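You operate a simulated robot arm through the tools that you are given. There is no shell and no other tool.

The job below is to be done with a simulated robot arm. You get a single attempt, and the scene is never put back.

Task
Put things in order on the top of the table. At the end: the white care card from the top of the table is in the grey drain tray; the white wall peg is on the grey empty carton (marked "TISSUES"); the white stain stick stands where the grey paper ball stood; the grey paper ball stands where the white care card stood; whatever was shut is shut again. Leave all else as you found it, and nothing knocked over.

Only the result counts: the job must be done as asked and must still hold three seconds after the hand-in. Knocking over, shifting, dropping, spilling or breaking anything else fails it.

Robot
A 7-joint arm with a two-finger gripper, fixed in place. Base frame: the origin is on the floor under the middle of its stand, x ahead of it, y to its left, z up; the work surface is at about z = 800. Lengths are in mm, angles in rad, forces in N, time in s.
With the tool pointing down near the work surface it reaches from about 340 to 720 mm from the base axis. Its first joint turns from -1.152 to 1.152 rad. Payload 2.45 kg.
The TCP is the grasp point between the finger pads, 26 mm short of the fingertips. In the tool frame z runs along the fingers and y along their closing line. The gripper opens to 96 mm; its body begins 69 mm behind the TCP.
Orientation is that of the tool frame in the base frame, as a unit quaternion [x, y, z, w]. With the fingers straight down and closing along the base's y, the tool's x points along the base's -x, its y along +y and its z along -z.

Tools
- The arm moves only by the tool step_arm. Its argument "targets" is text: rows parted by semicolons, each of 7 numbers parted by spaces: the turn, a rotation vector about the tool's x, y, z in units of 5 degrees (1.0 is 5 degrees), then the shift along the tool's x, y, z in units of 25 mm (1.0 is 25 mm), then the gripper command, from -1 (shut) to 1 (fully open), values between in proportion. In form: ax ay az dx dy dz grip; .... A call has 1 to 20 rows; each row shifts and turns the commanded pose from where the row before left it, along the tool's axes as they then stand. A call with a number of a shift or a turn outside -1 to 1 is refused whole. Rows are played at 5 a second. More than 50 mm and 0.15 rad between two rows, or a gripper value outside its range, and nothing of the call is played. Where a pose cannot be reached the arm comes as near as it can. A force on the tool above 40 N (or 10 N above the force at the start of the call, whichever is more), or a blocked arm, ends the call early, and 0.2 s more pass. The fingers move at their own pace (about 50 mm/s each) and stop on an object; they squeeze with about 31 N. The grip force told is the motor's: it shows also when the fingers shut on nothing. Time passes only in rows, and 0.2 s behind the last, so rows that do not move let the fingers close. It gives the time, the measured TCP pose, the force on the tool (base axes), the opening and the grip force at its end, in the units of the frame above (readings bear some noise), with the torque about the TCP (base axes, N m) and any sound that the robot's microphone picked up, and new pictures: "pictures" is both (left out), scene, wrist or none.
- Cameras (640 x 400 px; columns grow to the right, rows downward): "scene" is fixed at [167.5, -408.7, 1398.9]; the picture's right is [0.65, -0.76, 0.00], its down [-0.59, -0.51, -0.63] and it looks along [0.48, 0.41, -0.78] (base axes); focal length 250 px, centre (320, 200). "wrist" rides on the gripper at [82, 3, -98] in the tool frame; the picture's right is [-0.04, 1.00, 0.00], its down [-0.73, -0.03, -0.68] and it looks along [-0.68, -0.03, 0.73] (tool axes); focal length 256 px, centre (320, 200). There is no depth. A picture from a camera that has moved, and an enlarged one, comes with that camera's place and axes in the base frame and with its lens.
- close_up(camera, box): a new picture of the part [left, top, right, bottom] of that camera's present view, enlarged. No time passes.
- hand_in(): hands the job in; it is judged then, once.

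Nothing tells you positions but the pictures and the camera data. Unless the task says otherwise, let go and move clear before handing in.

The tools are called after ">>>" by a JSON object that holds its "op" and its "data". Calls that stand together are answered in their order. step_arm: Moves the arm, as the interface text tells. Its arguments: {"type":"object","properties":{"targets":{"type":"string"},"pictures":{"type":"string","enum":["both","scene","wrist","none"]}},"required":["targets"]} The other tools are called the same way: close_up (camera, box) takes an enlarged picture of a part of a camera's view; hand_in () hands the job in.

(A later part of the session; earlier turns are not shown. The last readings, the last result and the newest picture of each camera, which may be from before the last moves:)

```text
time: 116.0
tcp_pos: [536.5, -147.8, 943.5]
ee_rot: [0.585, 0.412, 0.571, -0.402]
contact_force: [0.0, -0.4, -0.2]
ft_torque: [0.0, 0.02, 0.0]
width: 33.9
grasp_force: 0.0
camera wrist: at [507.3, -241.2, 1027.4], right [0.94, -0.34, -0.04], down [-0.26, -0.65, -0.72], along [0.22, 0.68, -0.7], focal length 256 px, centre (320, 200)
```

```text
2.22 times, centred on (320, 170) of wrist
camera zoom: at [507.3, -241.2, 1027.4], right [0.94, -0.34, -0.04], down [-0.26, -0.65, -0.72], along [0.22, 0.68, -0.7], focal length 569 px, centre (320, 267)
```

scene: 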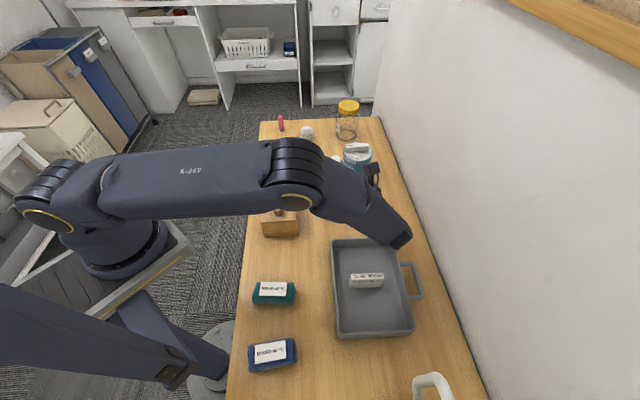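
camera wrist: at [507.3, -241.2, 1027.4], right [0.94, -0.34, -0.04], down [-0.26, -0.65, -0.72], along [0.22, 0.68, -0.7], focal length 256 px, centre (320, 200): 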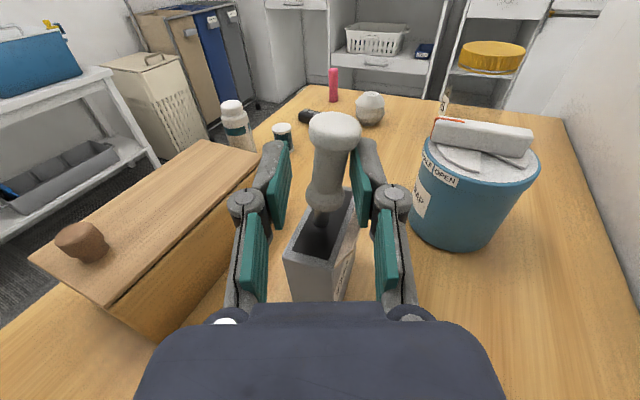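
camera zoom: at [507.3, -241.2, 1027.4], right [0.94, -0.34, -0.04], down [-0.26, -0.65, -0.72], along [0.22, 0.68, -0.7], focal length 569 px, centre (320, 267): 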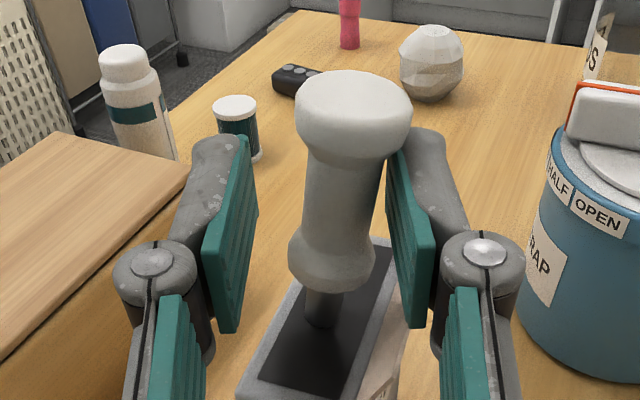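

The peg is leaning on the right finger, which is still holding it up. I'll close again gently to straighten it rather than let it fall.

>>> {"op": "step_arm", "data": {"targets": "0 0 0 0 0 0 -0.4; 0 0 0 0 0 0 -0.5; 0 0 0 0 0 0 -0.6; 0 0 0 0 0 0 -0.7; 0 0 0 0 0 0 -1; 0 0 0 0 0 0 -1", "pictures": "wrist"}}

>>> {"op": "close_up", "data": {"camera": "wrist", "box": [250, 80, 390, 260]}}

>>> {"op": "close_up", "data": {"camera": "scene", "box": [320, 150, 380, 200]}}

```text
time: 117.4
tcp_pos: [536.8, -148.7, 942.4]
ee_rot: [0.585, 0.411, 0.572, -0.402]
contact_force: [-0.5, 0.9, 0.2]
ft_torque: [-0.01, 0.0, 0.01]
width: 16.3
grasp_force: 31.5
camera wrist: at [507.3, -241.2, 1027.4], right [0.94, -0.34, -0.04], down [-0.26, -0.65, -0.72], along [0.22, 0.68, -0.7], focal length 256 px, centre (320, 200)
```

wrist: 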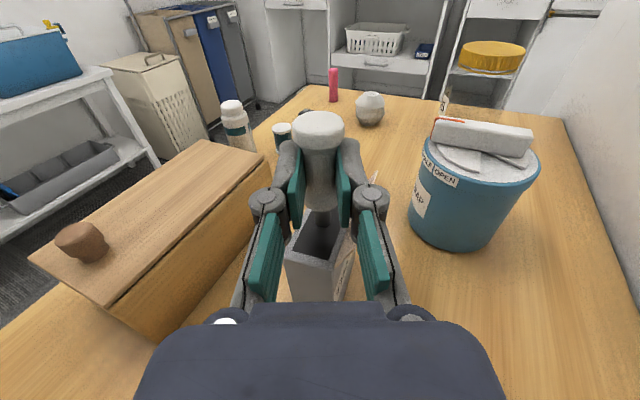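

```text
2.22 times, centred on (320, 170) of wrist
camera zoom: at [507.3, -241.2, 1027.4], right [0.94, -0.34, -0.04], down [-0.26, -0.65, -0.72], along [0.22, 0.68, -0.7], focal length 569 px, centre (320, 267)
```

zoom: 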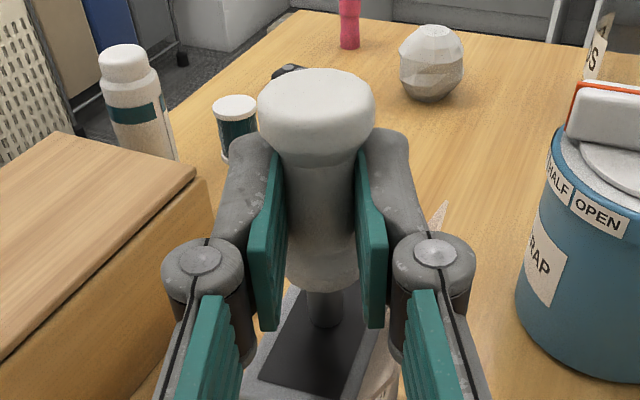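

```text
8.00 times, centred on (350, 175) of scene
camera zoom: at [167.5, -408.7, 1398.9], right [0.65, -0.76, 0.0], down [-0.59, -0.51, -0.63], along [0.48, 0.41, -0.78], focal length 2004 px, centre (80, 400)
```

zoom: 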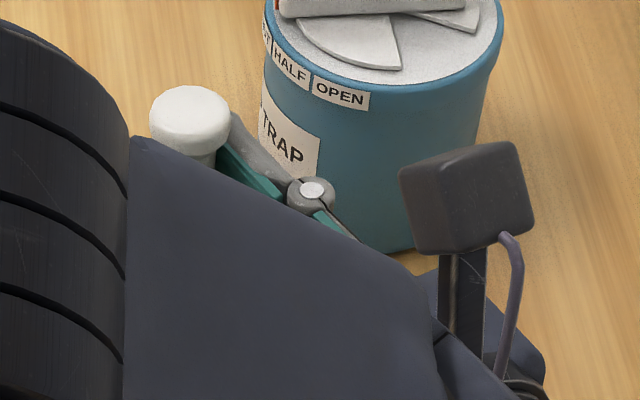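

The peg is straight again. I'll loosen by only about 1.5 mm as a guard and watch whether it stands on its own.

>>> {"op": "step_arm", "data": {"targets": "0 0 0 0 0 0 -0.64; 0 0 0 0 0 0 -0.63; 0 0 0 0 0 0 -0.63; 0 0 0 0 0 0 -0.63; 0 0 0 0 0 0 -0.63; 0 0 0 0 0 0 -0.63", "pictures": "wrist"}}

>>> {"op": "close_up", "data": {"camera": "wrist", "box": [250, 80, 390, 260]}}

```text
time: 118.8
tcp_pos: [536.5, -148.5, 942.8]
ee_rot: [0.586, 0.411, 0.572, -0.401]
contact_force: [-0.6, 0.3, 0.8]
ft_torque: [0.01, 0.01, -0.02]
width: 17.5
grasp_force: 0.1
camera wrist: at [507.3, -241.2, 1027.4], right [0.94, -0.34, -0.04], down [-0.26, -0.65, -0.72], along [0.22, 0.68, -0.7], focal length 256 px, centre (320, 200)
```

wrist: 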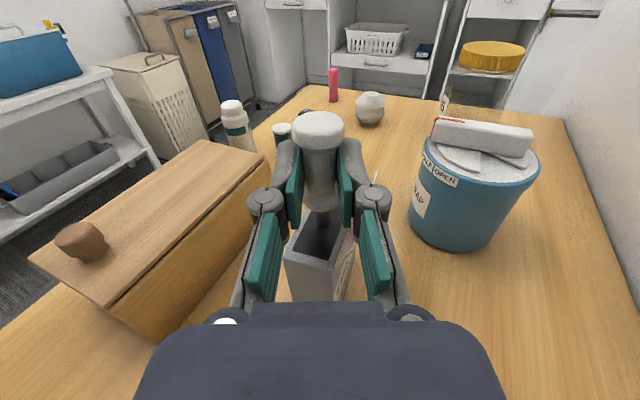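

```text
2.22 times, centred on (320, 170) of wrist
camera zoom: at [507.3, -241.2, 1027.4], right [0.94, -0.34, -0.04], down [-0.26, -0.65, -0.72], along [0.22, 0.68, -0.7], focal length 569 px, centre (320, 267)
```

zoom: 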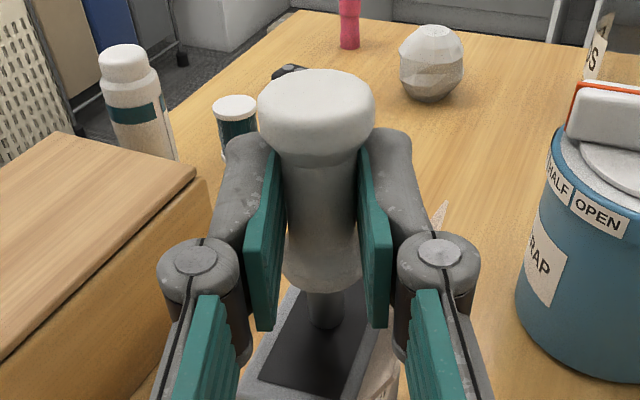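

It's still standing with the grip loosened. I'll open a little more and check again.

>>> {"op": "step_arm", "data": {"targets": "0 0 0 0 0 0 -0.61; 0 0 0 0 0 0 -0.59; 0 0 0 0 0 0 -0.59; 0 0 0 0 0 0 -0.59; 0 0 0 0 0 0 -0.59", "pictures": "wrist"}}

>>> {"op": "close_up", "data": {"camera": "wrist", "box": [250, 80, 390, 260]}}

```text
time: 120.0
tcp_pos: [537.3, -147.2, 941.7]
ee_rot: [0.586, 0.411, 0.571, -0.401]
contact_force: [0.6, 0.8, -0.4]
ft_torque: [-0.01, -0.02, 0.02]
width: 19.8
grasp_force: 0.1
camera wrist: at [507.3, -241.2, 1027.4], right [0.94, -0.34, -0.04], down [-0.26, -0.65, -0.72], along [0.22, 0.68, -0.7], focal length 256 px, centre (320, 200)
```

wrist: 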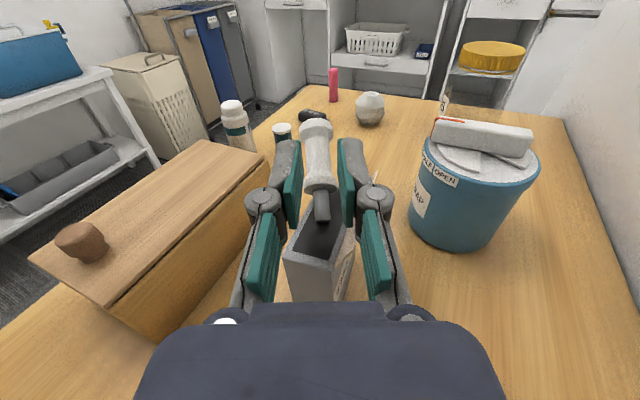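

```text
2.22 times, centred on (320, 170) of wrist
camera zoom: at [507.3, -241.2, 1027.4], right [0.94, -0.34, -0.04], down [-0.26, -0.65, -0.72], along [0.22, 0.68, -0.7], focal length 569 px, centre (320, 267)
```

zoom: 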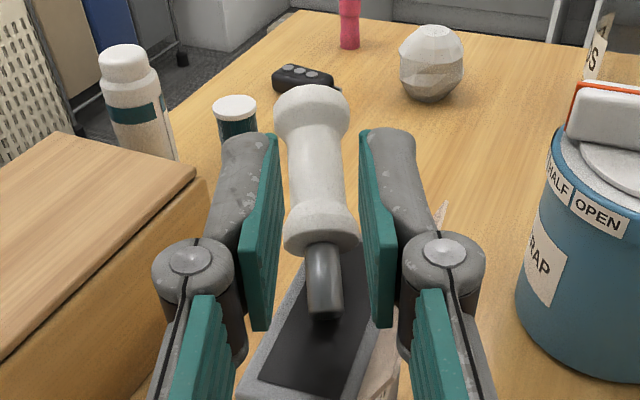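

It's tipping forward; the flange is still between the pads, so I'll close at once to catch it.

>>> {"op": "step_arm", "data": {"targets": "0 0 0 0 0 0 -1; 0 0 0 0 0 0 -1; 0 0 0 0 0 0 -1", "pictures": "wrist"}}

>>> {"op": "close_up", "data": {"camera": "wrist", "box": [250, 80, 390, 260]}}

>>> {"op": "close_up", "data": {"camera": "scene", "box": [300, 130, 400, 210]}}

```text
time: 120.8
tcp_pos: [536.9, -146.6, 942.7]
ee_rot: [0.585, 0.412, 0.571, -0.402]
contact_force: [0.9, -0.3, -0.7]
ft_torque: [0.01, -0.02, 0.01]
width: 0.2
grasp_force: 28.7
camera wrist: at [507.3, -241.2, 1027.4], right [0.94, -0.34, -0.04], down [-0.26, -0.65, -0.72], along [0.22, 0.68, -0.7], focal length 256 px, centre (320, 200)
```

wrist: 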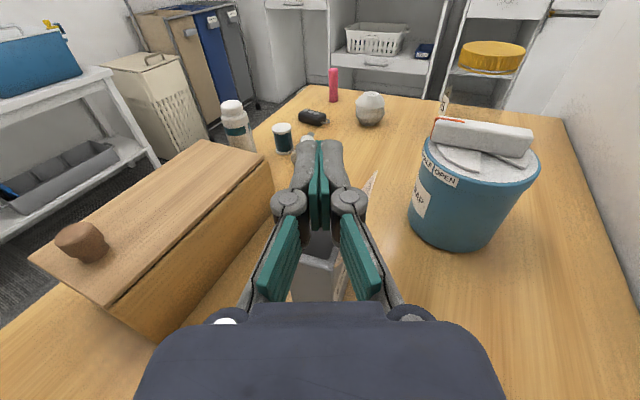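

```text
2.22 times, centred on (320, 170) of wrist
camera zoom: at [507.3, -241.2, 1027.4], right [0.94, -0.34, -0.04], down [-0.26, -0.65, -0.72], along [0.22, 0.68, -0.7], focal length 569 px, centre (320, 267)
```

zoom: 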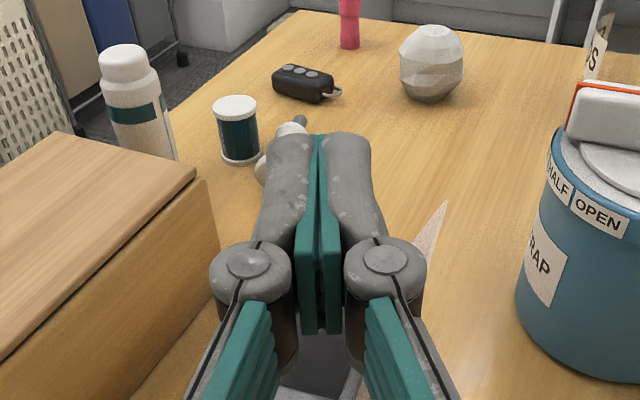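

```text
5.00 times, centred on (350, 170) of scene
camera zoom: at [167.5, -408.7, 1398.9], right [0.65, -0.76, 0.0], down [-0.59, -0.51, -0.63], along [0.48, 0.41, -0.78], focal length 1252 px, centre (170, 350)
```

zoom: 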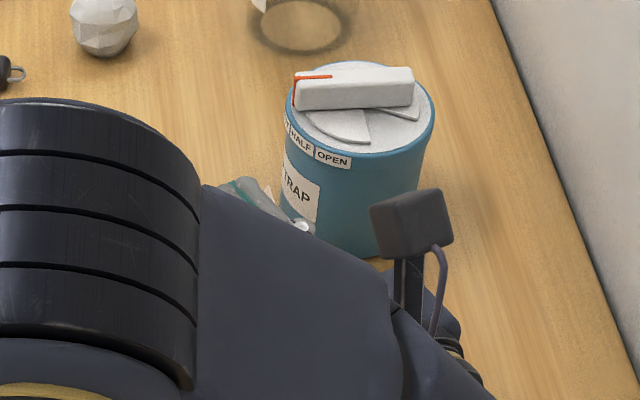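

The peg slipped out and fell forward onto the table beyond the carton. I'll raise the hand straight up and look at where everything ended up.

>>> {"op": "step_arm", "data": {"targets": "0 0 0 0.5 0 -0.01 -1; 0 0 0 0.9 0 -0.02 -1; 0 0 0 0.9 0 -0.02 -1; 0 0 0 0.9 0 -0.02 -0.5; 0 0 0 0.9 0 -0.02 0; 0 0 0 0 0 0 0", "pictures": "both"}}

>>> {"op": "close_up", "data": {"camera": "wrist", "box": [220, 60, 440, 300]}}

```text
time: 122.2
tcp_pos: [536.8, -148.1, 1044.4]
ee_rot: [0.585, 0.412, 0.571, -0.402]
contact_force: [-0.8, -0.6, -0.5]
ft_torque: [-0.02, 0.0, 0.0]
width: 48.0
grasp_force: 0.1
camera wrist: at [506.9, -240.7, 1128.9], right [0.94, -0.34, -0.04], down [-0.26, -0.65, -0.72], along [0.22, 0.68, -0.7], focal length 256 px, centre (320, 200)
```

scene: 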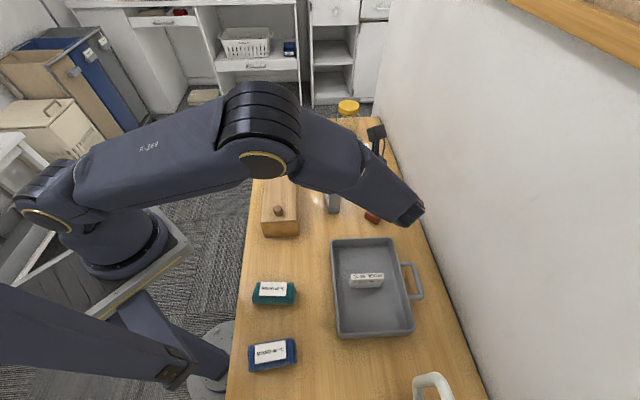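
wrist: 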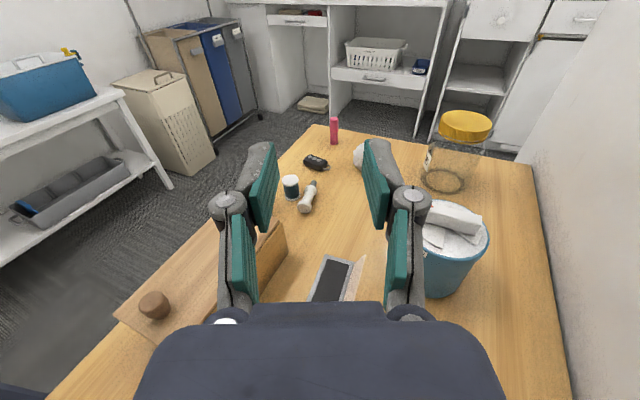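

```text
1.67 times, centred on (330, 180) of wrist
camera zoom: at [506.9, -240.7, 1128.9], right [0.94, -0.34, -0.04], down [-0.26, -0.65, -0.72], along [0.22, 0.68, -0.7], focal length 427 px, centre (303, 233)
```

zoom: 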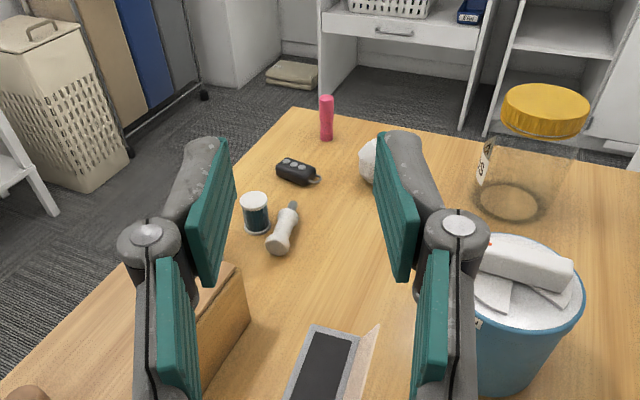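

The peg now lies near (590,88), beside the small white-capped jar without touching it. Standing it on its thin stem has failed repeatedly, so I'll place it head-down, since it stood firmly that way on its own. First I'll bring the tool back to vertical.

>>> {"op": "step_arm", "data": {"targets": "0 -1 0 0 0 0 0; 0 -1 0 0 0 0 0; 0 -1 0 0 0 0 0; 0 -1 0 0 0 0 0; 0 -1 0 0 0 0 0; 0 -1 0 0 0 0 0; 0 -1 0 0 0 0 0; 0 -1 0 0 0 0 0; 0 -1 0 0 0 0 0; 0 -1 0 0 0 0 0; 0 -1 0 0 0 0 0; 0 -1 0 0 0 0 0; 0 -1 0 0 0 0 0; 0 -1 0 0 0 0 0; 0 -1 0 0 0 0 0; 0 -1 0 0 0 0 0; 0 -1 0 0 0 0 0; 0 -0.72 0 0 0 0 0; 0 0 0 0 0 0 0", "pictures": "both"}}

>>> {"op": "close_up", "data": {"camera": "scene", "box": [240, 90, 400, 190]}}

>>> {"op": "close_up", "data": {"camera": "scene", "box": [240, 150, 440, 275]}}

```text
time: 126.2
tcp_pos: [536.9, -148.1, 1044.7]
ee_rot: [0.818, 0.575, 0.0, 0.001]
contact_force: [0.3, -0.1, 0.7]
ft_torque: [0.0, 0.02, -0.02]
width: 48.1
grasp_force: 0.2
camera wrist: at [567.2, -72.7, 1144.2], right [0.93, -0.38, 0.0], down [-0.28, -0.68, 0.68], along [-0.26, -0.63, -0.73], focal length 256 px, centre (320, 200)
```

scene: 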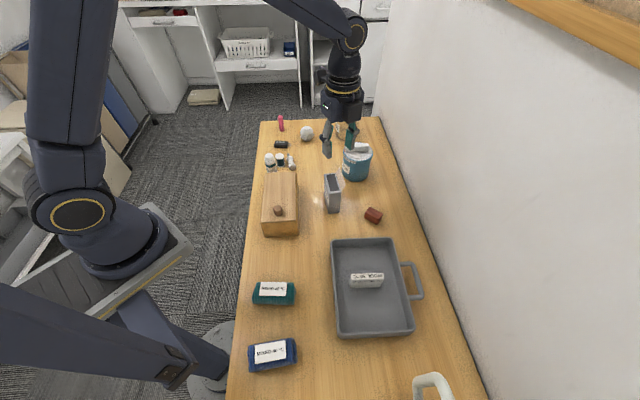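
wrist: 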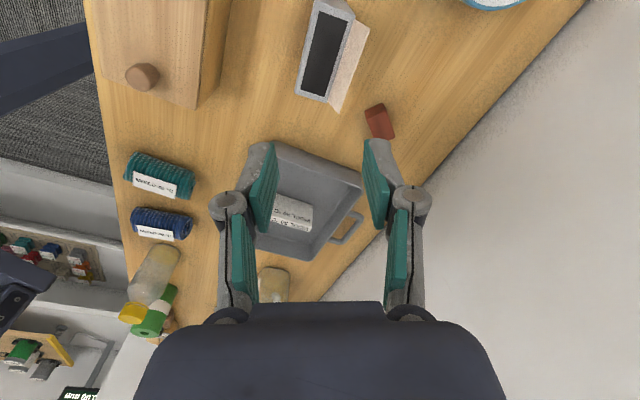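

```text
4.00 times, centred on (320, 140) of scene
camera zoom: at [167.5, -408.7, 1398.9], right [0.65, -0.76, 0.0], down [-0.59, -0.51, -0.63], along [0.48, 0.41, -0.78], focal length 1002 px, centre (320, 440)
```

zoom: 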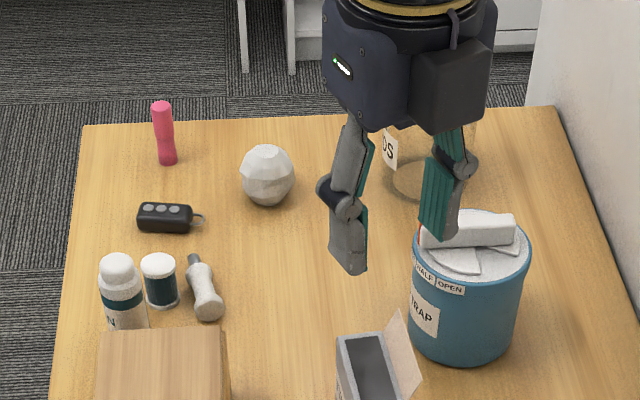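

```text
3.20 times, centred on (340, 212) of scene
camera zoom: at [167.5, -408.7, 1398.9], right [0.65, -0.76, 0.0], down [-0.59, -0.51, -0.63], along [0.48, 0.41, -0.78], focal length 801 px, centre (256, 160)
```

zoom: 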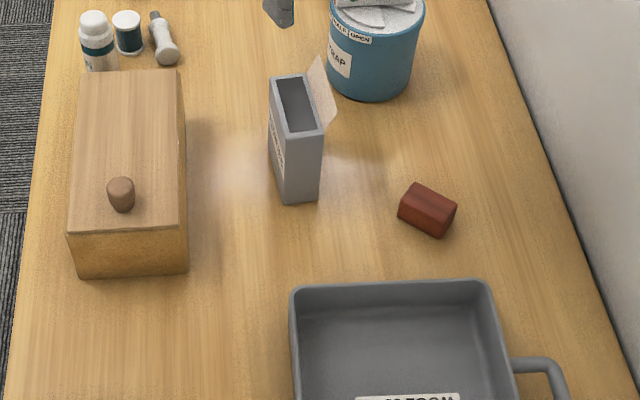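

Everything else is unchanged. I'll move above the peg's stem end with the tool turned to about -122°, so the camera side faces along the stem.

>>> {"op": "step_arm", "data": {"targets": "0 0 1 0 0 0 0; 0 0 1 0 0 0 0; 0 0 0.4 0 0 0 0; 0 0 0 0.94 -0.287 0.25 0; 0 0 0 0.94 -0.287 0.25 0; 0 0 0 0.94 -0.287 0.25 0; 0 0 0 0.94 -0.287 0.25 0; 0 0 0 0.94 -0.287 0.25 0; 0 0 0 0.94 -0.287 0.25 0; 0 0 0 0.94 -0.287 0.25 0; 0 0 0 0.94 -0.287 0.25 0; 0 0 0 0.94 -0.287 0.25 0; 0 0 0 0.94 -0.287 0.25 0; 0 0 0 0.94 -0.287 0.25 0; 0 0 0 0 0 0 0", "pictures": "both"}}

>>> {"op": "close_up", "data": {"camera": "wrist", "box": [230, 20, 410, 180]}}

```text
time: 129.4
tcp_pos: [606.1, 114.1, 976.4]
ee_rot: [0.874, 0.486, 0.0, 0.0]
contact_force: [0.4, -0.6, 0.6]
ft_torque: [0.05, 0.01, 0.01]
width: 47.9
grasp_force: 0.1
camera wrist: at [651.7, 180.5, 1076.1], right [0.83, -0.56, 0.0], down [-0.41, -0.61, 0.68], along [-0.38, -0.56, -0.73], focal length 256 px, centre (320, 200)
```

scene: 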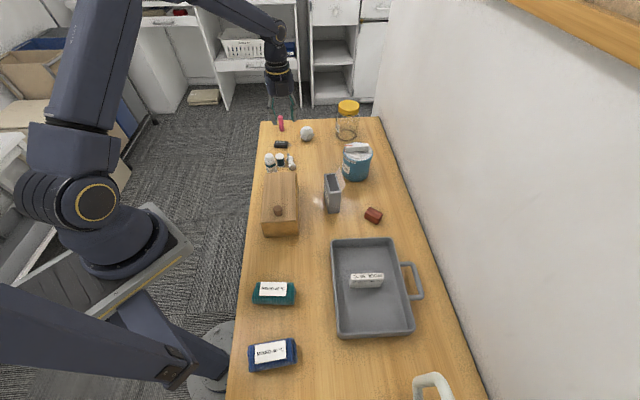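
wrist: 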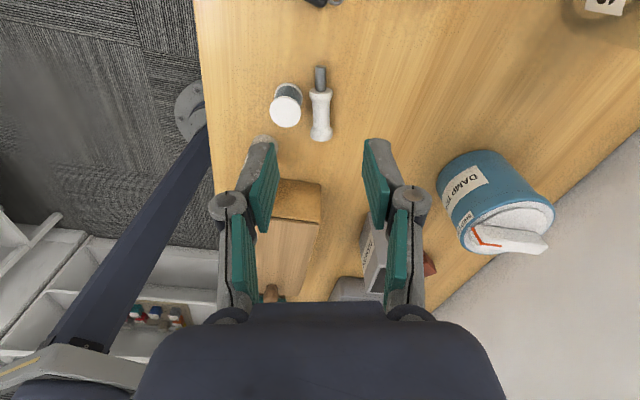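

```text
2.50 times, centred on (320, 100) of wrist
camera zoom: at [651.7, 180.5, 1076.1], right [0.83, -0.56, 0.0], down [-0.41, -0.61, 0.68], along [-0.38, -0.56, -0.73], focal length 640 px, centre (320, 450)
```

zoom: 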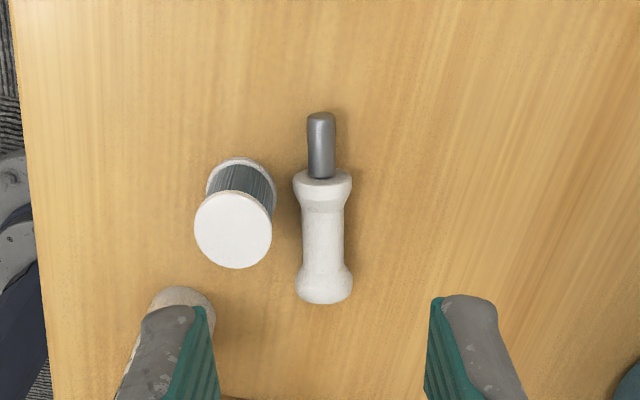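

The pose is reachable and the stem is directly below the fingers, clear of the spool. I'll narrow the fingers and descend onto the stem end, keeping about 5 mm from the spool.

>>> {"op": "step_arm", "data": {"targets": "0 0 0 0.04 0.02 0 -0.3; 0 0 0 0 0 0.8 -0.5; 0 0 0 0 0 0.8 -0.5; 0 0 0 0 0 0.8 -0.5; 0 0 0 0 0 0.8 -0.5; 0 0 0 0 0 0 -0.5", "pictures": "both"}}

>>> {"op": "close_up", "data": {"camera": "wrist", "box": [210, 40, 430, 220]}}

>>> {"op": "close_up", "data": {"camera": "scene", "box": [250, 100, 340, 185]}}

```text
time: 130.8
tcp_pos: [607.3, 113.5, 896.2]
ee_rot: [0.874, 0.486, -0.001, -0.001]
contact_force: [0.4, -0.1, -0.1]
ft_torque: [0.01, -0.02, -0.01]
width: 23.9
grasp_force: 0.1
camera wrist: at [653.1, 180.7, 995.8], right [0.83, -0.56, 0.0], down [-0.41, -0.61, 0.68], along [-0.38, -0.56, -0.73], focal length 256 px, centre (320, 200)
```

scene: 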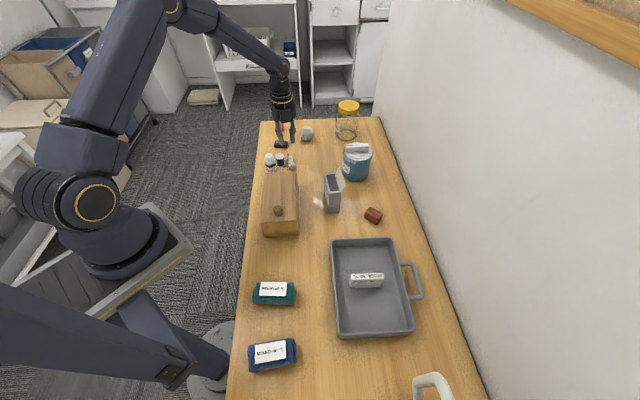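
wrist: 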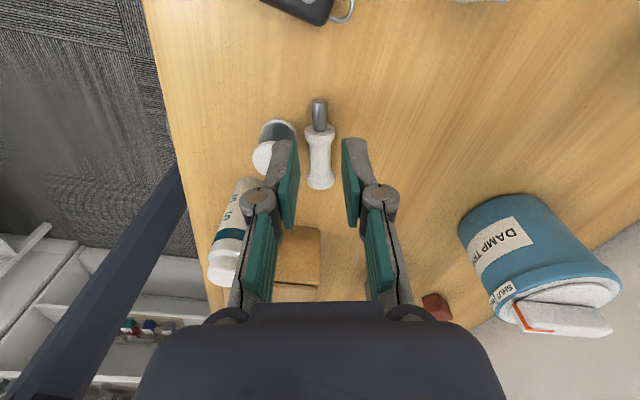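

```text
2.22 times, centred on (320, 130) of wrist
camera zoom: at [653.1, 180.7, 995.8], right [0.83, -0.56, 0.0], down [-0.41, -0.61, 0.68], along [-0.38, -0.56, -0.73], focal length 569 px, centre (320, 356)
```

zoom: 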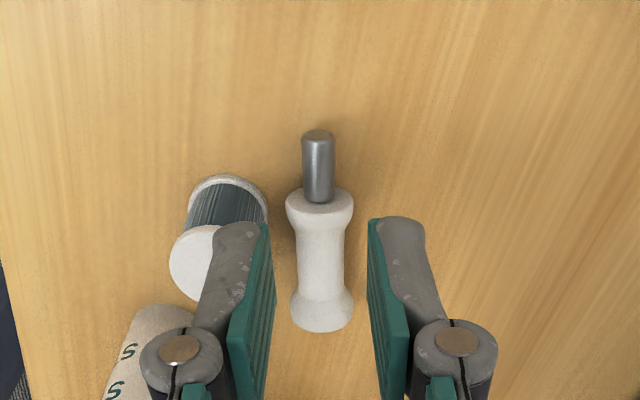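

```text
4.71 times, centred on (295, 142) of scene
camera zoom: at [167.5, -408.7, 1398.9], right [0.65, -0.76, 0.0], down [-0.59, -0.51, -0.63], along [0.48, 0.41, -0.78], focal length 1178 px, centre (438, 471)
```

zoom: 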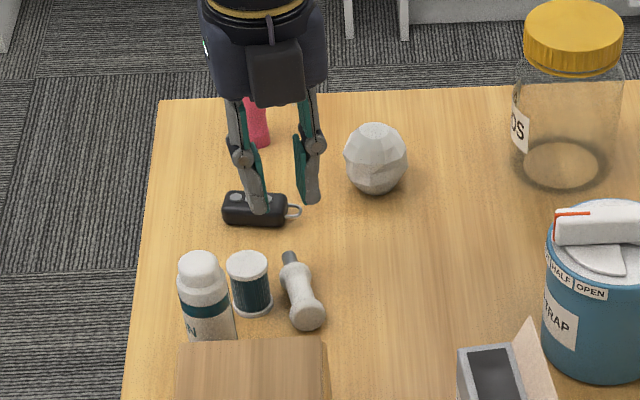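

>>> {"op": "step_arm", "data": {"targets": "0 0 0 0 0 0.4 -0.58; 0 0 0 0 0 0.7 -0.6; 0 0 0 0 0 0.6 -0.6; 0 0 0 0 0 0.4 -0.6; 0 0 0 0 0 0 -0.6", "pictures": "both"}}

>>> {"op": "close_up", "data": {"camera": "wrist", "box": [230, 90, 410, 250]}}

>>> {"op": "close_up", "data": {"camera": "scene", "box": [250, 110, 330, 185]}}

```text
time: 132.0
tcp_pos: [606.7, 114.9, 844.9]
ee_rot: [0.873, 0.487, -0.001, 0.0]
contact_force: [-0.6, -0.1, -0.3]
ft_torque: [0.0, 0.01, 0.02]
width: 19.2
grasp_force: 0.1
camera wrist: at [651.7, 180.9, 943.7], right [0.83, -0.56, 0.0], down [-0.41, -0.61, 0.68], along [-0.38, -0.56, -0.73], focal length 256 px, centre (320, 200)
```

scene: 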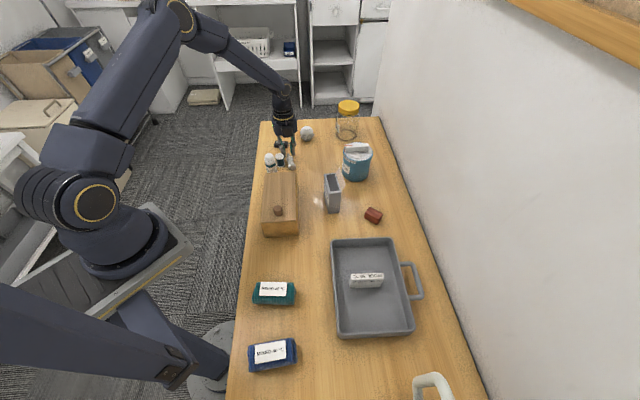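
wrist: 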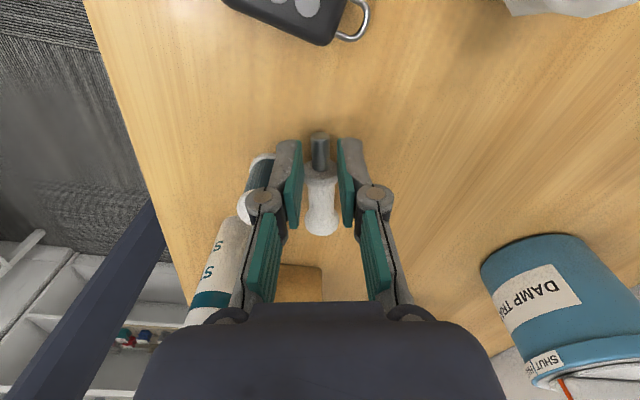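

```text
2.50 times, centred on (320, 170) of wrist
camera zoom: at [651.7, 180.9, 943.7], right [0.83, -0.56, 0.0], down [-0.41, -0.61, 0.68], along [-0.38, -0.56, -0.73], focal length 640 px, centre (320, 275)
```

zoom: 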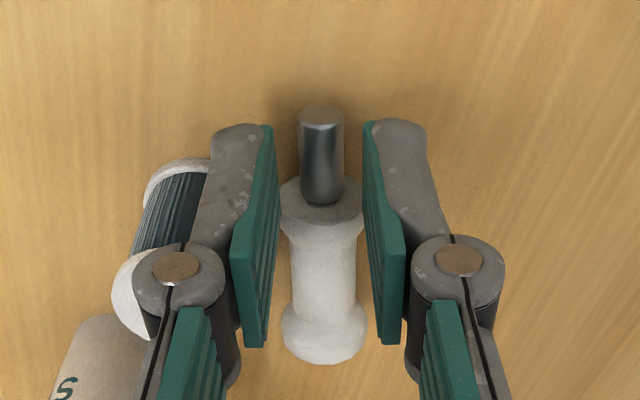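

```text
5.33 times, centred on (290, 148) of scene
camera zoom: at [167.5, -408.7, 1398.9], right [0.65, -0.76, 0.0], down [-0.59, -0.51, -0.63], along [0.48, 0.41, -0.78], focal length 1336 px, centre (480, 480)
```

zoom: 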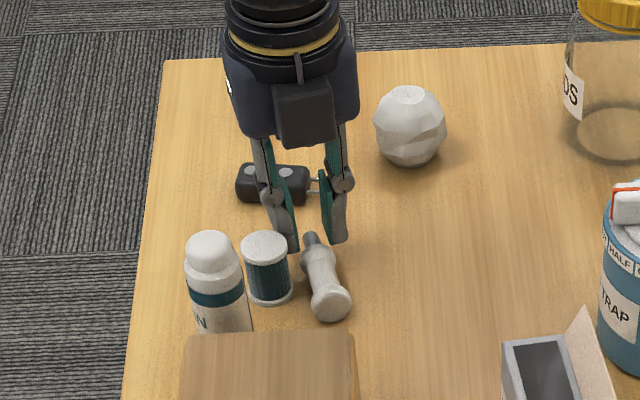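

>>> {"op": "step_arm", "data": {"targets": "0 0 0 0 0 0.3 -0.6; 0 0 0 0 0 0.3 -0.6; 0 0 0 0 0 0 -0.6", "pictures": "wrist"}}

>>> {"op": "close_up", "data": {"camera": "scene", "box": [250, 110, 330, 185]}}

>>> {"op": "close_up", "data": {"camera": "wrist", "box": [230, 90, 410, 250]}}

```text
time: 132.8
tcp_pos: [606.9, 113.8, 829.8]
ee_rot: [0.874, 0.486, 0.0, 0.0]
contact_force: [-0.4, -0.1, 0.4]
ft_torque: [0.0, 0.01, 0.01]
width: 19.2
grasp_force: 0.1
camera wrist: at [651.8, 180.2, 928.4], right [0.83, -0.56, 0.0], down [-0.41, -0.61, 0.68], along [-0.38, -0.56, -0.73], focal length 256 px, centre (320, 200)
```

wrist: 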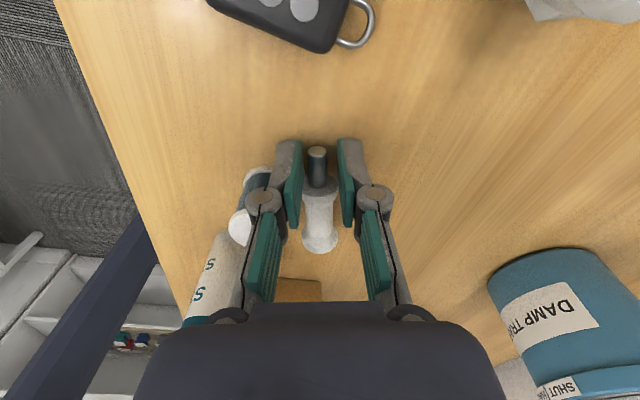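

```text
5.33 times, centred on (290, 148) of scene
camera zoom: at [167.5, -408.7, 1398.9], right [0.65, -0.76, 0.0], down [-0.59, -0.51, -0.63], along [0.48, 0.41, -0.78], focal length 1336 px, centre (480, 480)
```

zoom: 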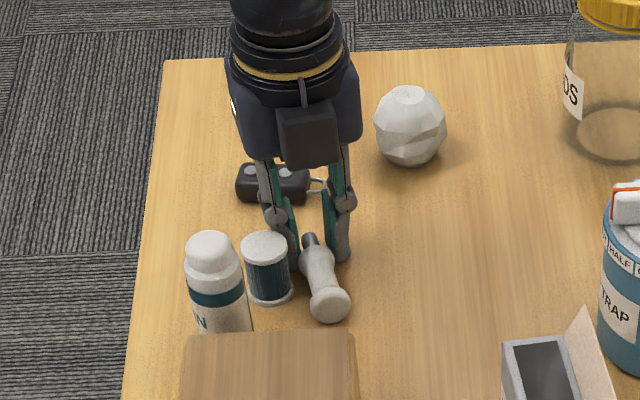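

```text
2.50 times, centred on (320, 170) of wrist
camera zoom: at [651.8, 180.2, 928.4], right [0.83, -0.56, 0.0], down [-0.41, -0.61, 0.68], along [-0.38, -0.56, -0.73], focal length 640 px, centre (320, 275)
```

zoom: 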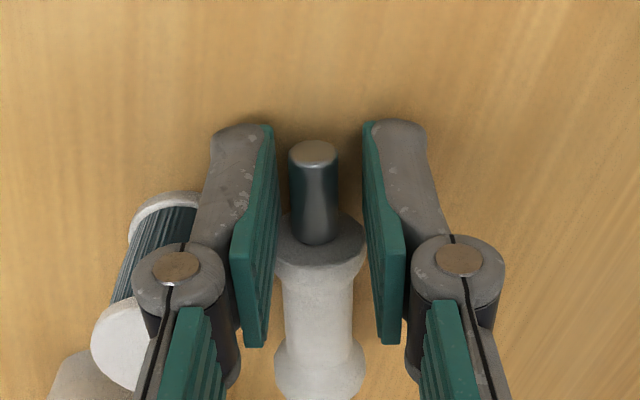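

>>> {"op": "step_arm", "data": {"targets": "0 0 0 0 0 0 -0.8; 0 0 0 0 0 0 -1; 0 0 0 0 0 0 -1; 0 0 0 0 0 0 -1", "pictures": "wrist"}}

>>> {"op": "close_up", "data": {"camera": "wrist", "box": [230, 90, 410, 250]}}

```text
time: 133.8
tcp_pos: [606.4, 113.7, 829.0]
ee_rot: [0.874, 0.486, 0.001, 0.0]
contact_force: [0.7, 0.6, 0.2]
ft_torque: [0.02, 0.0, -0.02]
width: 9.3
grasp_force: 31.0
camera wrist: at [651.7, 180.2, 928.4], right [0.83, -0.56, 0.0], down [-0.41, -0.61, 0.68], along [-0.38, -0.56, -0.73], focal length 256 px, centre (320, 200)
```

wrist: 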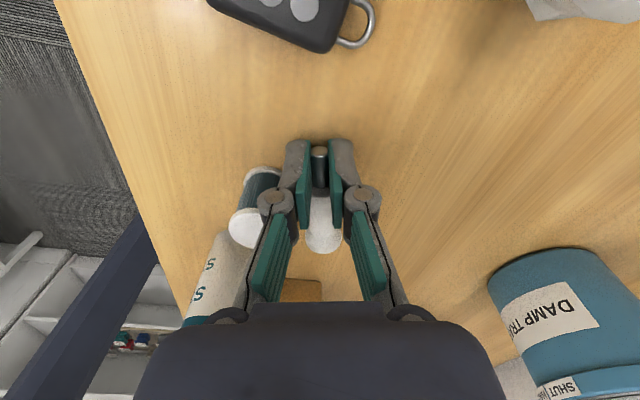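

```text
2.50 times, centred on (320, 170) of wrist
camera zoom: at [651.7, 180.2, 928.4], right [0.83, -0.56, 0.0], down [-0.41, -0.61, 0.68], along [-0.38, -0.56, -0.73], focal length 640 px, centre (320, 275)
```

zoom: 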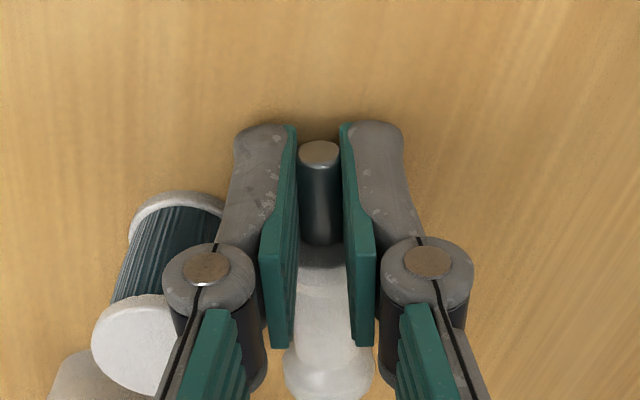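

The stem is gripped. I'll lift straight up, turn to -110°, and return to the staging point over the tray side.

>>> {"op": "step_arm", "data": {"targets": "0 0 0 0 0 -0.4 -1; 0 0 0 0 0 -1 -1; 0 0 0 0 0 -1 -1; 0 0 0 0 0 -1 -1; 0 0 0 0 0 -1 -1; 0 0 0 0 0 -1 -1; 0 0 0 0 0 -1 -1; 0 0 0 0 0 -1 -1; 0 0 -1 0 0 0 -1; 0 0 -1 0 0 0 -1; 0 0 -0.4 0 0 0 -1; 0 0 0 0 0 0 -1", "pictures": "both"}}

>>> {"op": "step_arm", "data": {"targets": "0 0 0 -0.98 0.094 0 -1; 0 0 0 -0.98 0.094 0 -1; 0 0 0 -0.98 0.094 0 -1; 0 0 0 -0.98 0.094 0 -1; 0 0 0 -0.98 0.094 0 -1; 0 0 0 -0.98 0.094 0 -1; 0 0 0 -0.98 0.094 0 -1; 0 0 0 -0.98 0.094 0 -1; 0 0 0 -0.98 0.094 0 -1; 0 0 0 -0.98 0.094 0 -1; 0 0 0 -0.98 0.094 0 -1; 0 0 0 -0.98 0.094 0 -1; 0 0 0 -0.98 0.094 0 -1; 0 0 0 -0.98 0.094 0 -1; 0 0 0 0 0 0 -1", "pictures": "both"}}

```text
time: 136.4
tcp_pos: [607.3, 114.1, 1014.3]
ee_rot: [0.818, 0.576, -0.001, -0.001]
contact_force: [-0.7, 0.1, 0.9]
ft_torque: [-0.01, -0.03, 0.04]
width: 9.1
grasp_force: 30.9
camera wrist: at [637.0, 189.0, 1113.2], right [0.93, -0.38, 0.0], down [-0.28, -0.68, 0.68], along [-0.25, -0.63, -0.73], focal length 256 px, centre (320, 200)
```

scene: 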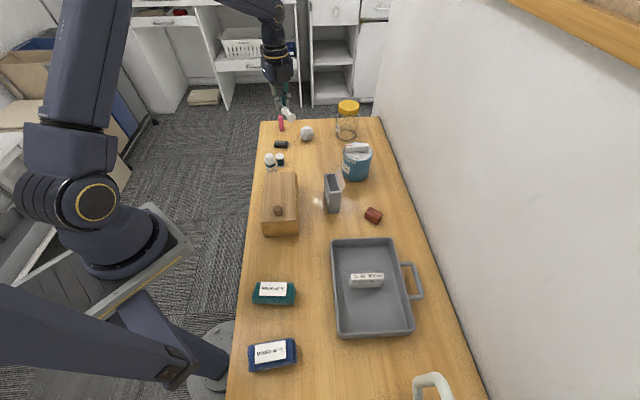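
wrist: 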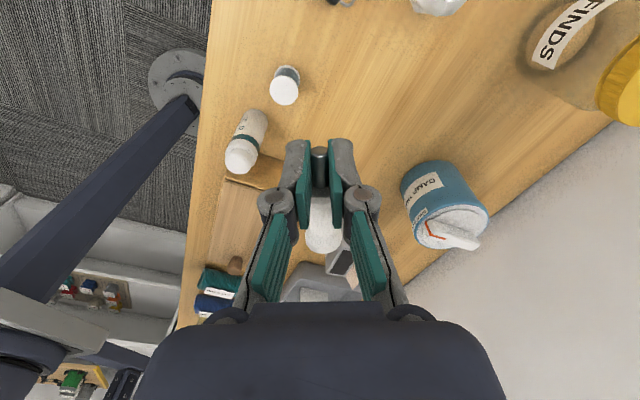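

```text
time: 139.6
tcp_pos: [520.0, -220.6, 1015.4]
ee_rot: [0.818, 0.575, -0.001, 0.0]
contact_force: [1.2, -0.3, 0.1]
ft_torque: [0.01, 0.02, -0.02]
width: 9.2
grasp_force: 31.1
camera wrist: at [551.7, -146.1, 1114.0], right [0.93, -0.38, 0.0], down [-0.28, -0.68, 0.68], along [-0.26, -0.63, -0.73], focal length 256 px, centre (320, 200)
```

scene: 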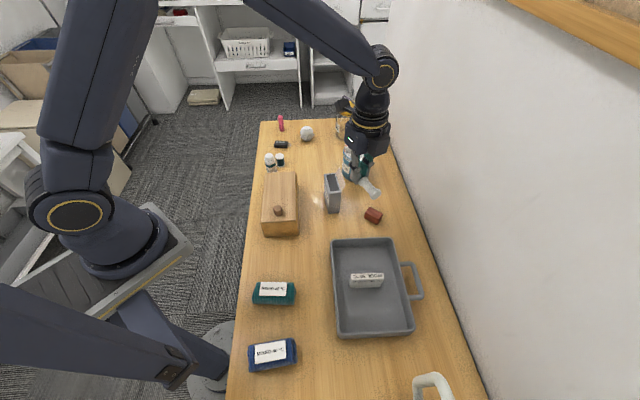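
wrist: 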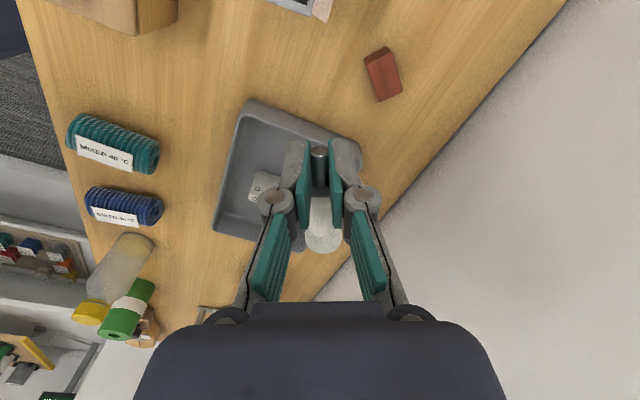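

Now I'll tilt the hand up 90°, which puts the peg head-down.

>>> {"op": "step_arm", "data": {"targets": "0 1 0 0 0 0 -1; 0 1 0 0 0 0 -1; 0 1 0 0 0 0 -1; 0 1 0 0 0 0 -1; 0 1 0 0 0 0 -1; 0 1 0 0 0 0 -1; 0 1 0 0 0 0 -1; 0 1 0 0 0 0 -1; 0 1 0 0 0 0 -1; 0 1 0 0 0 0 -1; 0 1 0 0 0 0 -1; 0 1 0 0 0 0 -1; 0 1 0 0 0 0 -1; 0 1 0 0 0 0 -1; 0 1 0 0 0 0 -1; 0 1 0 0 0 0 -1; 0 1 0 0 0 0 -1; 0 1 0 0 0 0 -1; 0 0.28 0 0 0 0 -1; 0 0 0 0 0 0 -1", "pictures": "both"}}

>>> {"op": "close_up", "data": {"camera": "wrist", "box": [240, 100, 400, 300]}}

```text
time: 143.8
tcp_pos: [522.4, -219.5, 1014.2]
ee_rot: [0.571, 0.402, 0.586, -0.412]
contact_force: [-0.9, -0.7, -0.4]
ft_torque: [-0.02, 0.01, -0.02]
width: 9.2
grasp_force: 30.9
camera wrist: at [491.6, -316.6, 1093.2], right [0.94, -0.34, -0.04], down [-0.25, -0.61, -0.75], along [0.23, 0.72, -0.66], focal length 256 px, centre (320, 200)
```

scene: 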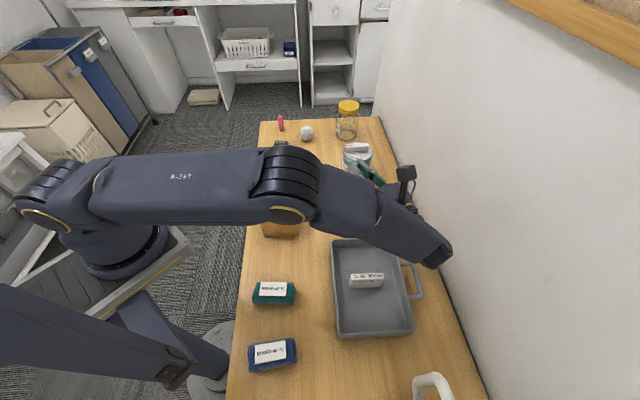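
wrist: 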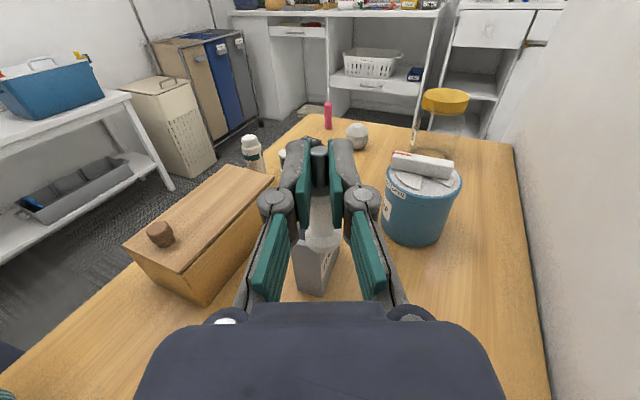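

```text
2.00 times, centred on (320, 200) of wrist
camera zoom: at [491.6, -316.6, 1093.2], right [0.94, -0.34, -0.04], down [-0.25, -0.61, -0.75], along [0.23, 0.72, -0.66], focal length 512 px, centre (320, 200)
```

zoom: 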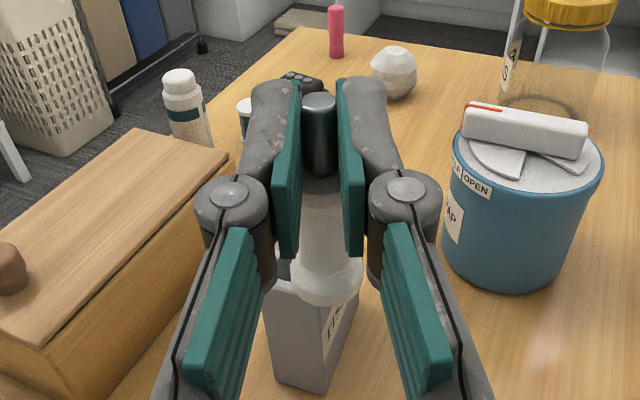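

The peg is head-down in the hand with its head base about 50 mm above carton height. I'll move it over the carton.

>>> {"op": "step_arm", "data": {"targets": "0 0 0 0 -0.07 0.6 -1; 0 0 0 0 -0.07 0.8 -1; 0 0 0 0 -0.07 0.8 -1; 0 0 0 0 -0.07 0.64 -1; 0 0 0 0 0 0 -1", "pictures": "wrist"}}

>>> {"op": "close_up", "data": {"camera": "wrist", "box": [240, 100, 400, 300]}}

```text
time: 145.0
tcp_pos: [539.5, -151.0, 1015.9]
ee_rot: [0.572, 0.401, 0.586, -0.411]
contact_force: [-0.7, -0.6, -0.7]
ft_torque: [0.02, -0.02, 0.0]
width: 9.5
grasp_force: 30.9
camera wrist: at [508.0, -246.8, 1096.4], right [0.94, -0.34, -0.04], down [-0.25, -0.61, -0.75], along [0.23, 0.72, -0.66], focal length 256 px, centre (320, 200)
```

wrist: 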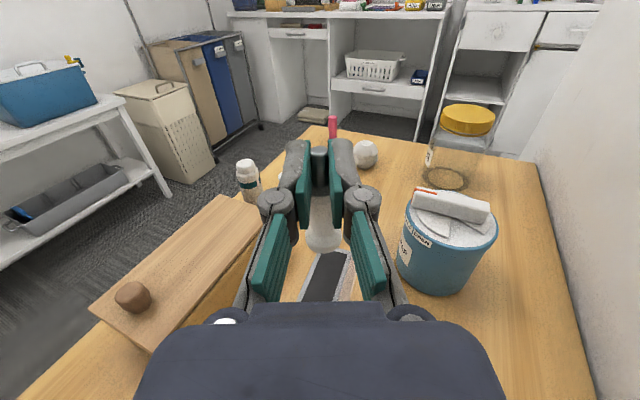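

```text
2.00 times, centred on (320, 200) of wrist
camera zoom: at [508.0, -246.8, 1096.4], right [0.94, -0.34, -0.04], down [-0.25, -0.61, -0.75], along [0.23, 0.72, -0.66], focal length 512 px, centre (320, 200)
```

zoom: 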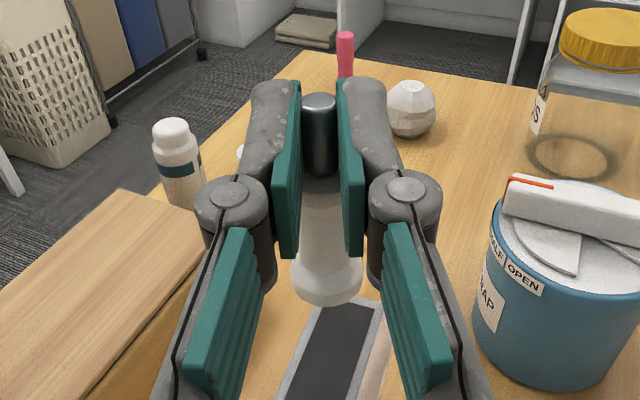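

>>> {"op": "step_arm", "data": {"targets": "0 0 0 -0.5 0 -0.012 -1; 0 0 0 -0.6 0 -0.015 -1; 0 0 0 -0.4 0 -0.01 -1; 0 0 0 0 0 0 -1", "pictures": "both"}}

>>> {"op": "close_up", "data": {"camera": "wrist", "box": [260, 160, 400, 280]}}

```text
time: 146.0
tcp_pos: [538.0, -151.8, 978.4]
ee_rot: [0.572, 0.401, 0.586, -0.411]
contact_force: [-0.7, -0.1, -0.4]
ft_torque: [0.01, 0.07, -0.03]
width: 9.2
grasp_force: 31.1
camera wrist: at [507.4, -247.1, 1058.4], right [0.94, -0.34, -0.04], down [-0.25, -0.61, -0.75], along [0.23, 0.72, -0.66], focal length 256 px, centre (320, 200)
```

scene: 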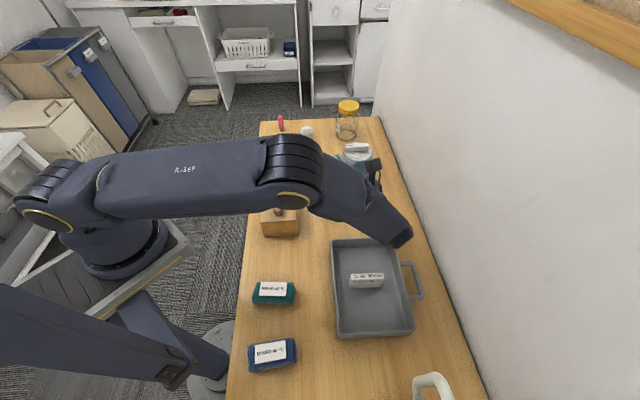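
wrist: 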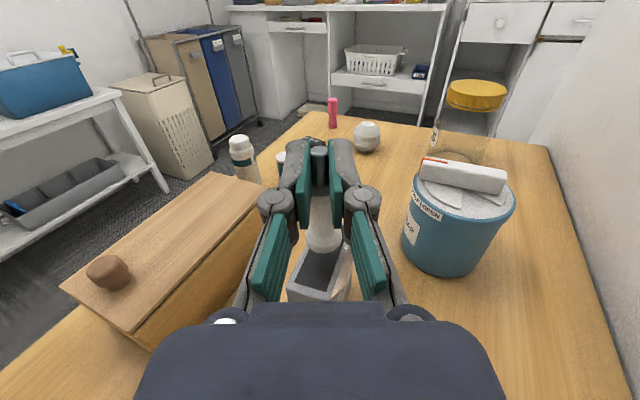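

```text
3.33 times, centred on (330, 220) of wrist
camera zoom: at [507.4, -247.1, 1058.4], right [0.94, -0.34, -0.04], down [-0.25, -0.61, -0.75], along [0.23, 0.72, -0.66], focal length 853 px, centre (287, 133)
```

zoom: 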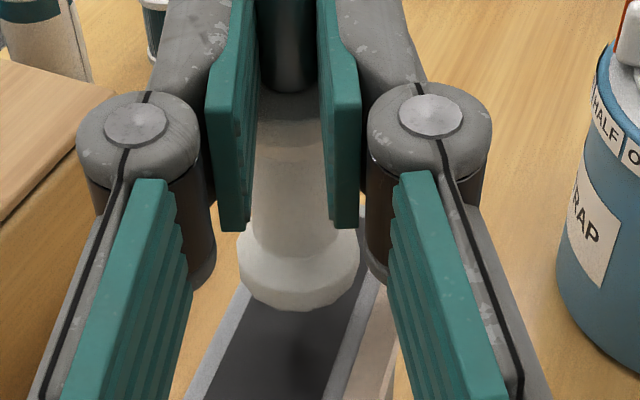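

The head is nearly centred over the panel. I'll trim by about 3 mm and lower in small steps.

>>> {"op": "step_arm", "data": {"targets": "0 0 0 0 0.1 0.12 -1; 0 0 0 -0.2 0 -0.005 -1; 0 0 0 -0.12 0 -0.003 -1; 0 0 0 0 0 0 -1", "pictures": "none"}}

>>> {"op": "step_arm", "data": {"targets": "0 0 0 -0.06 0 -0.001 -1; 0 0 0 0 0 0 -1", "pictures": "none"}}

>>> {"op": "close_up", "data": {"camera": "wrist", "box": [260, 160, 400, 280]}}

```text
time: 147.0
tcp_pos: [543.1, -148.5, 969.7]
ee_rot: [0.571, 0.402, 0.585, -0.412]
contact_force: [0.6, -0.6, -1.2]
ft_torque: [0.03, 0.0, 0.0]
width: 9.4
grasp_force: 31.0
```

```text
time: 147.6
tcp_pos: [542.7, -149.3, 969.2]
ee_rot: [0.572, 0.401, 0.586, -0.411]
contact_force: [-0.1, 0.6, 0.0]
ft_torque: [-0.04, 0.01, 0.0]
width: 9.2
grasp_force: 30.7
```

```text
3.33 times, centred on (330, 220) of wrist
camera zoom: at [511.5, -245.3, 1048.6], right [0.94, -0.34, -0.04], down [-0.25, -0.61, -0.75], along [0.23, 0.72, -0.66], focal length 853 px, centre (287, 133)
```

zoom: 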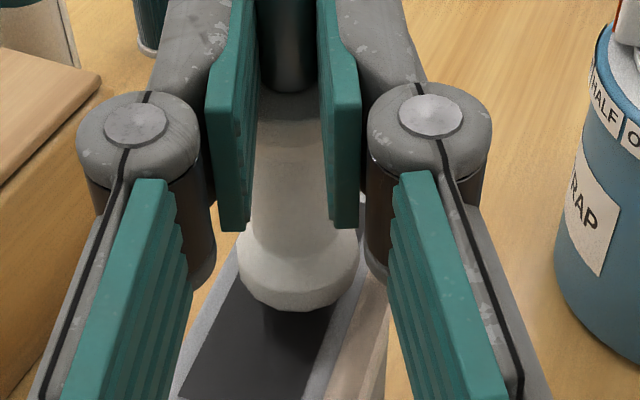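

The head sits about 4 mm right of the panel's centre, so I'll shift left and keep lowering.

>>> {"op": "step_arm", "data": {"targets": "0 0 0 0 -0.08 0 -1; 0 0 0 0 -0.08 0 -1; 0 0 0 -0.04 0 -0.001 -1; 0 0 0 0 0 0 -1", "pictures": "none"}}

>>> {"op": "close_up", "data": {"camera": "wrist", "box": [260, 160, 400, 280]}}

>>> {"op": "step_arm", "data": {"targets": "0 0 0 -0.04 0 -0.001 -1; 0 0 0 0 0 0 -1", "pictures": "none"}}

```text
time: 148.6
tcp_pos: [538.1, -145.8, 968.2]
ee_rot: [0.571, 0.401, 0.586, -0.412]
contact_force: [-0.7, -0.2, -0.6]
ft_torque: [-0.02, 0.0, -0.01]
width: 9.6
grasp_force: 31.1
```

```text
3.33 times, centred on (330, 220) of wrist
camera zoom: at [507.8, -243.4, 1048.3], right [0.94, -0.34, -0.04], down [-0.25, -0.61, -0.75], along [0.23, 0.72, -0.66], focal length 853 px, centre (287, 133)
```

zoom: 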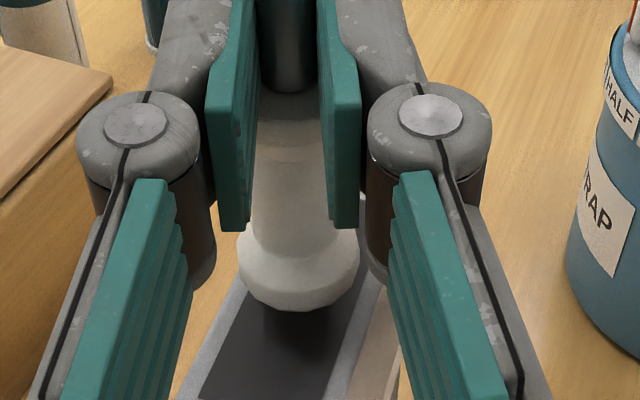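

```text
time: 149.2
tcp_pos: [539.6, -146.6, 967.5]
ee_rot: [0.571, 0.402, 0.585, -0.412]
contact_force: [0.4, -0.3, 0.1]
ft_torque: [0.01, -0.02, 0.03]
width: 9.1
grasp_force: 31.4
```

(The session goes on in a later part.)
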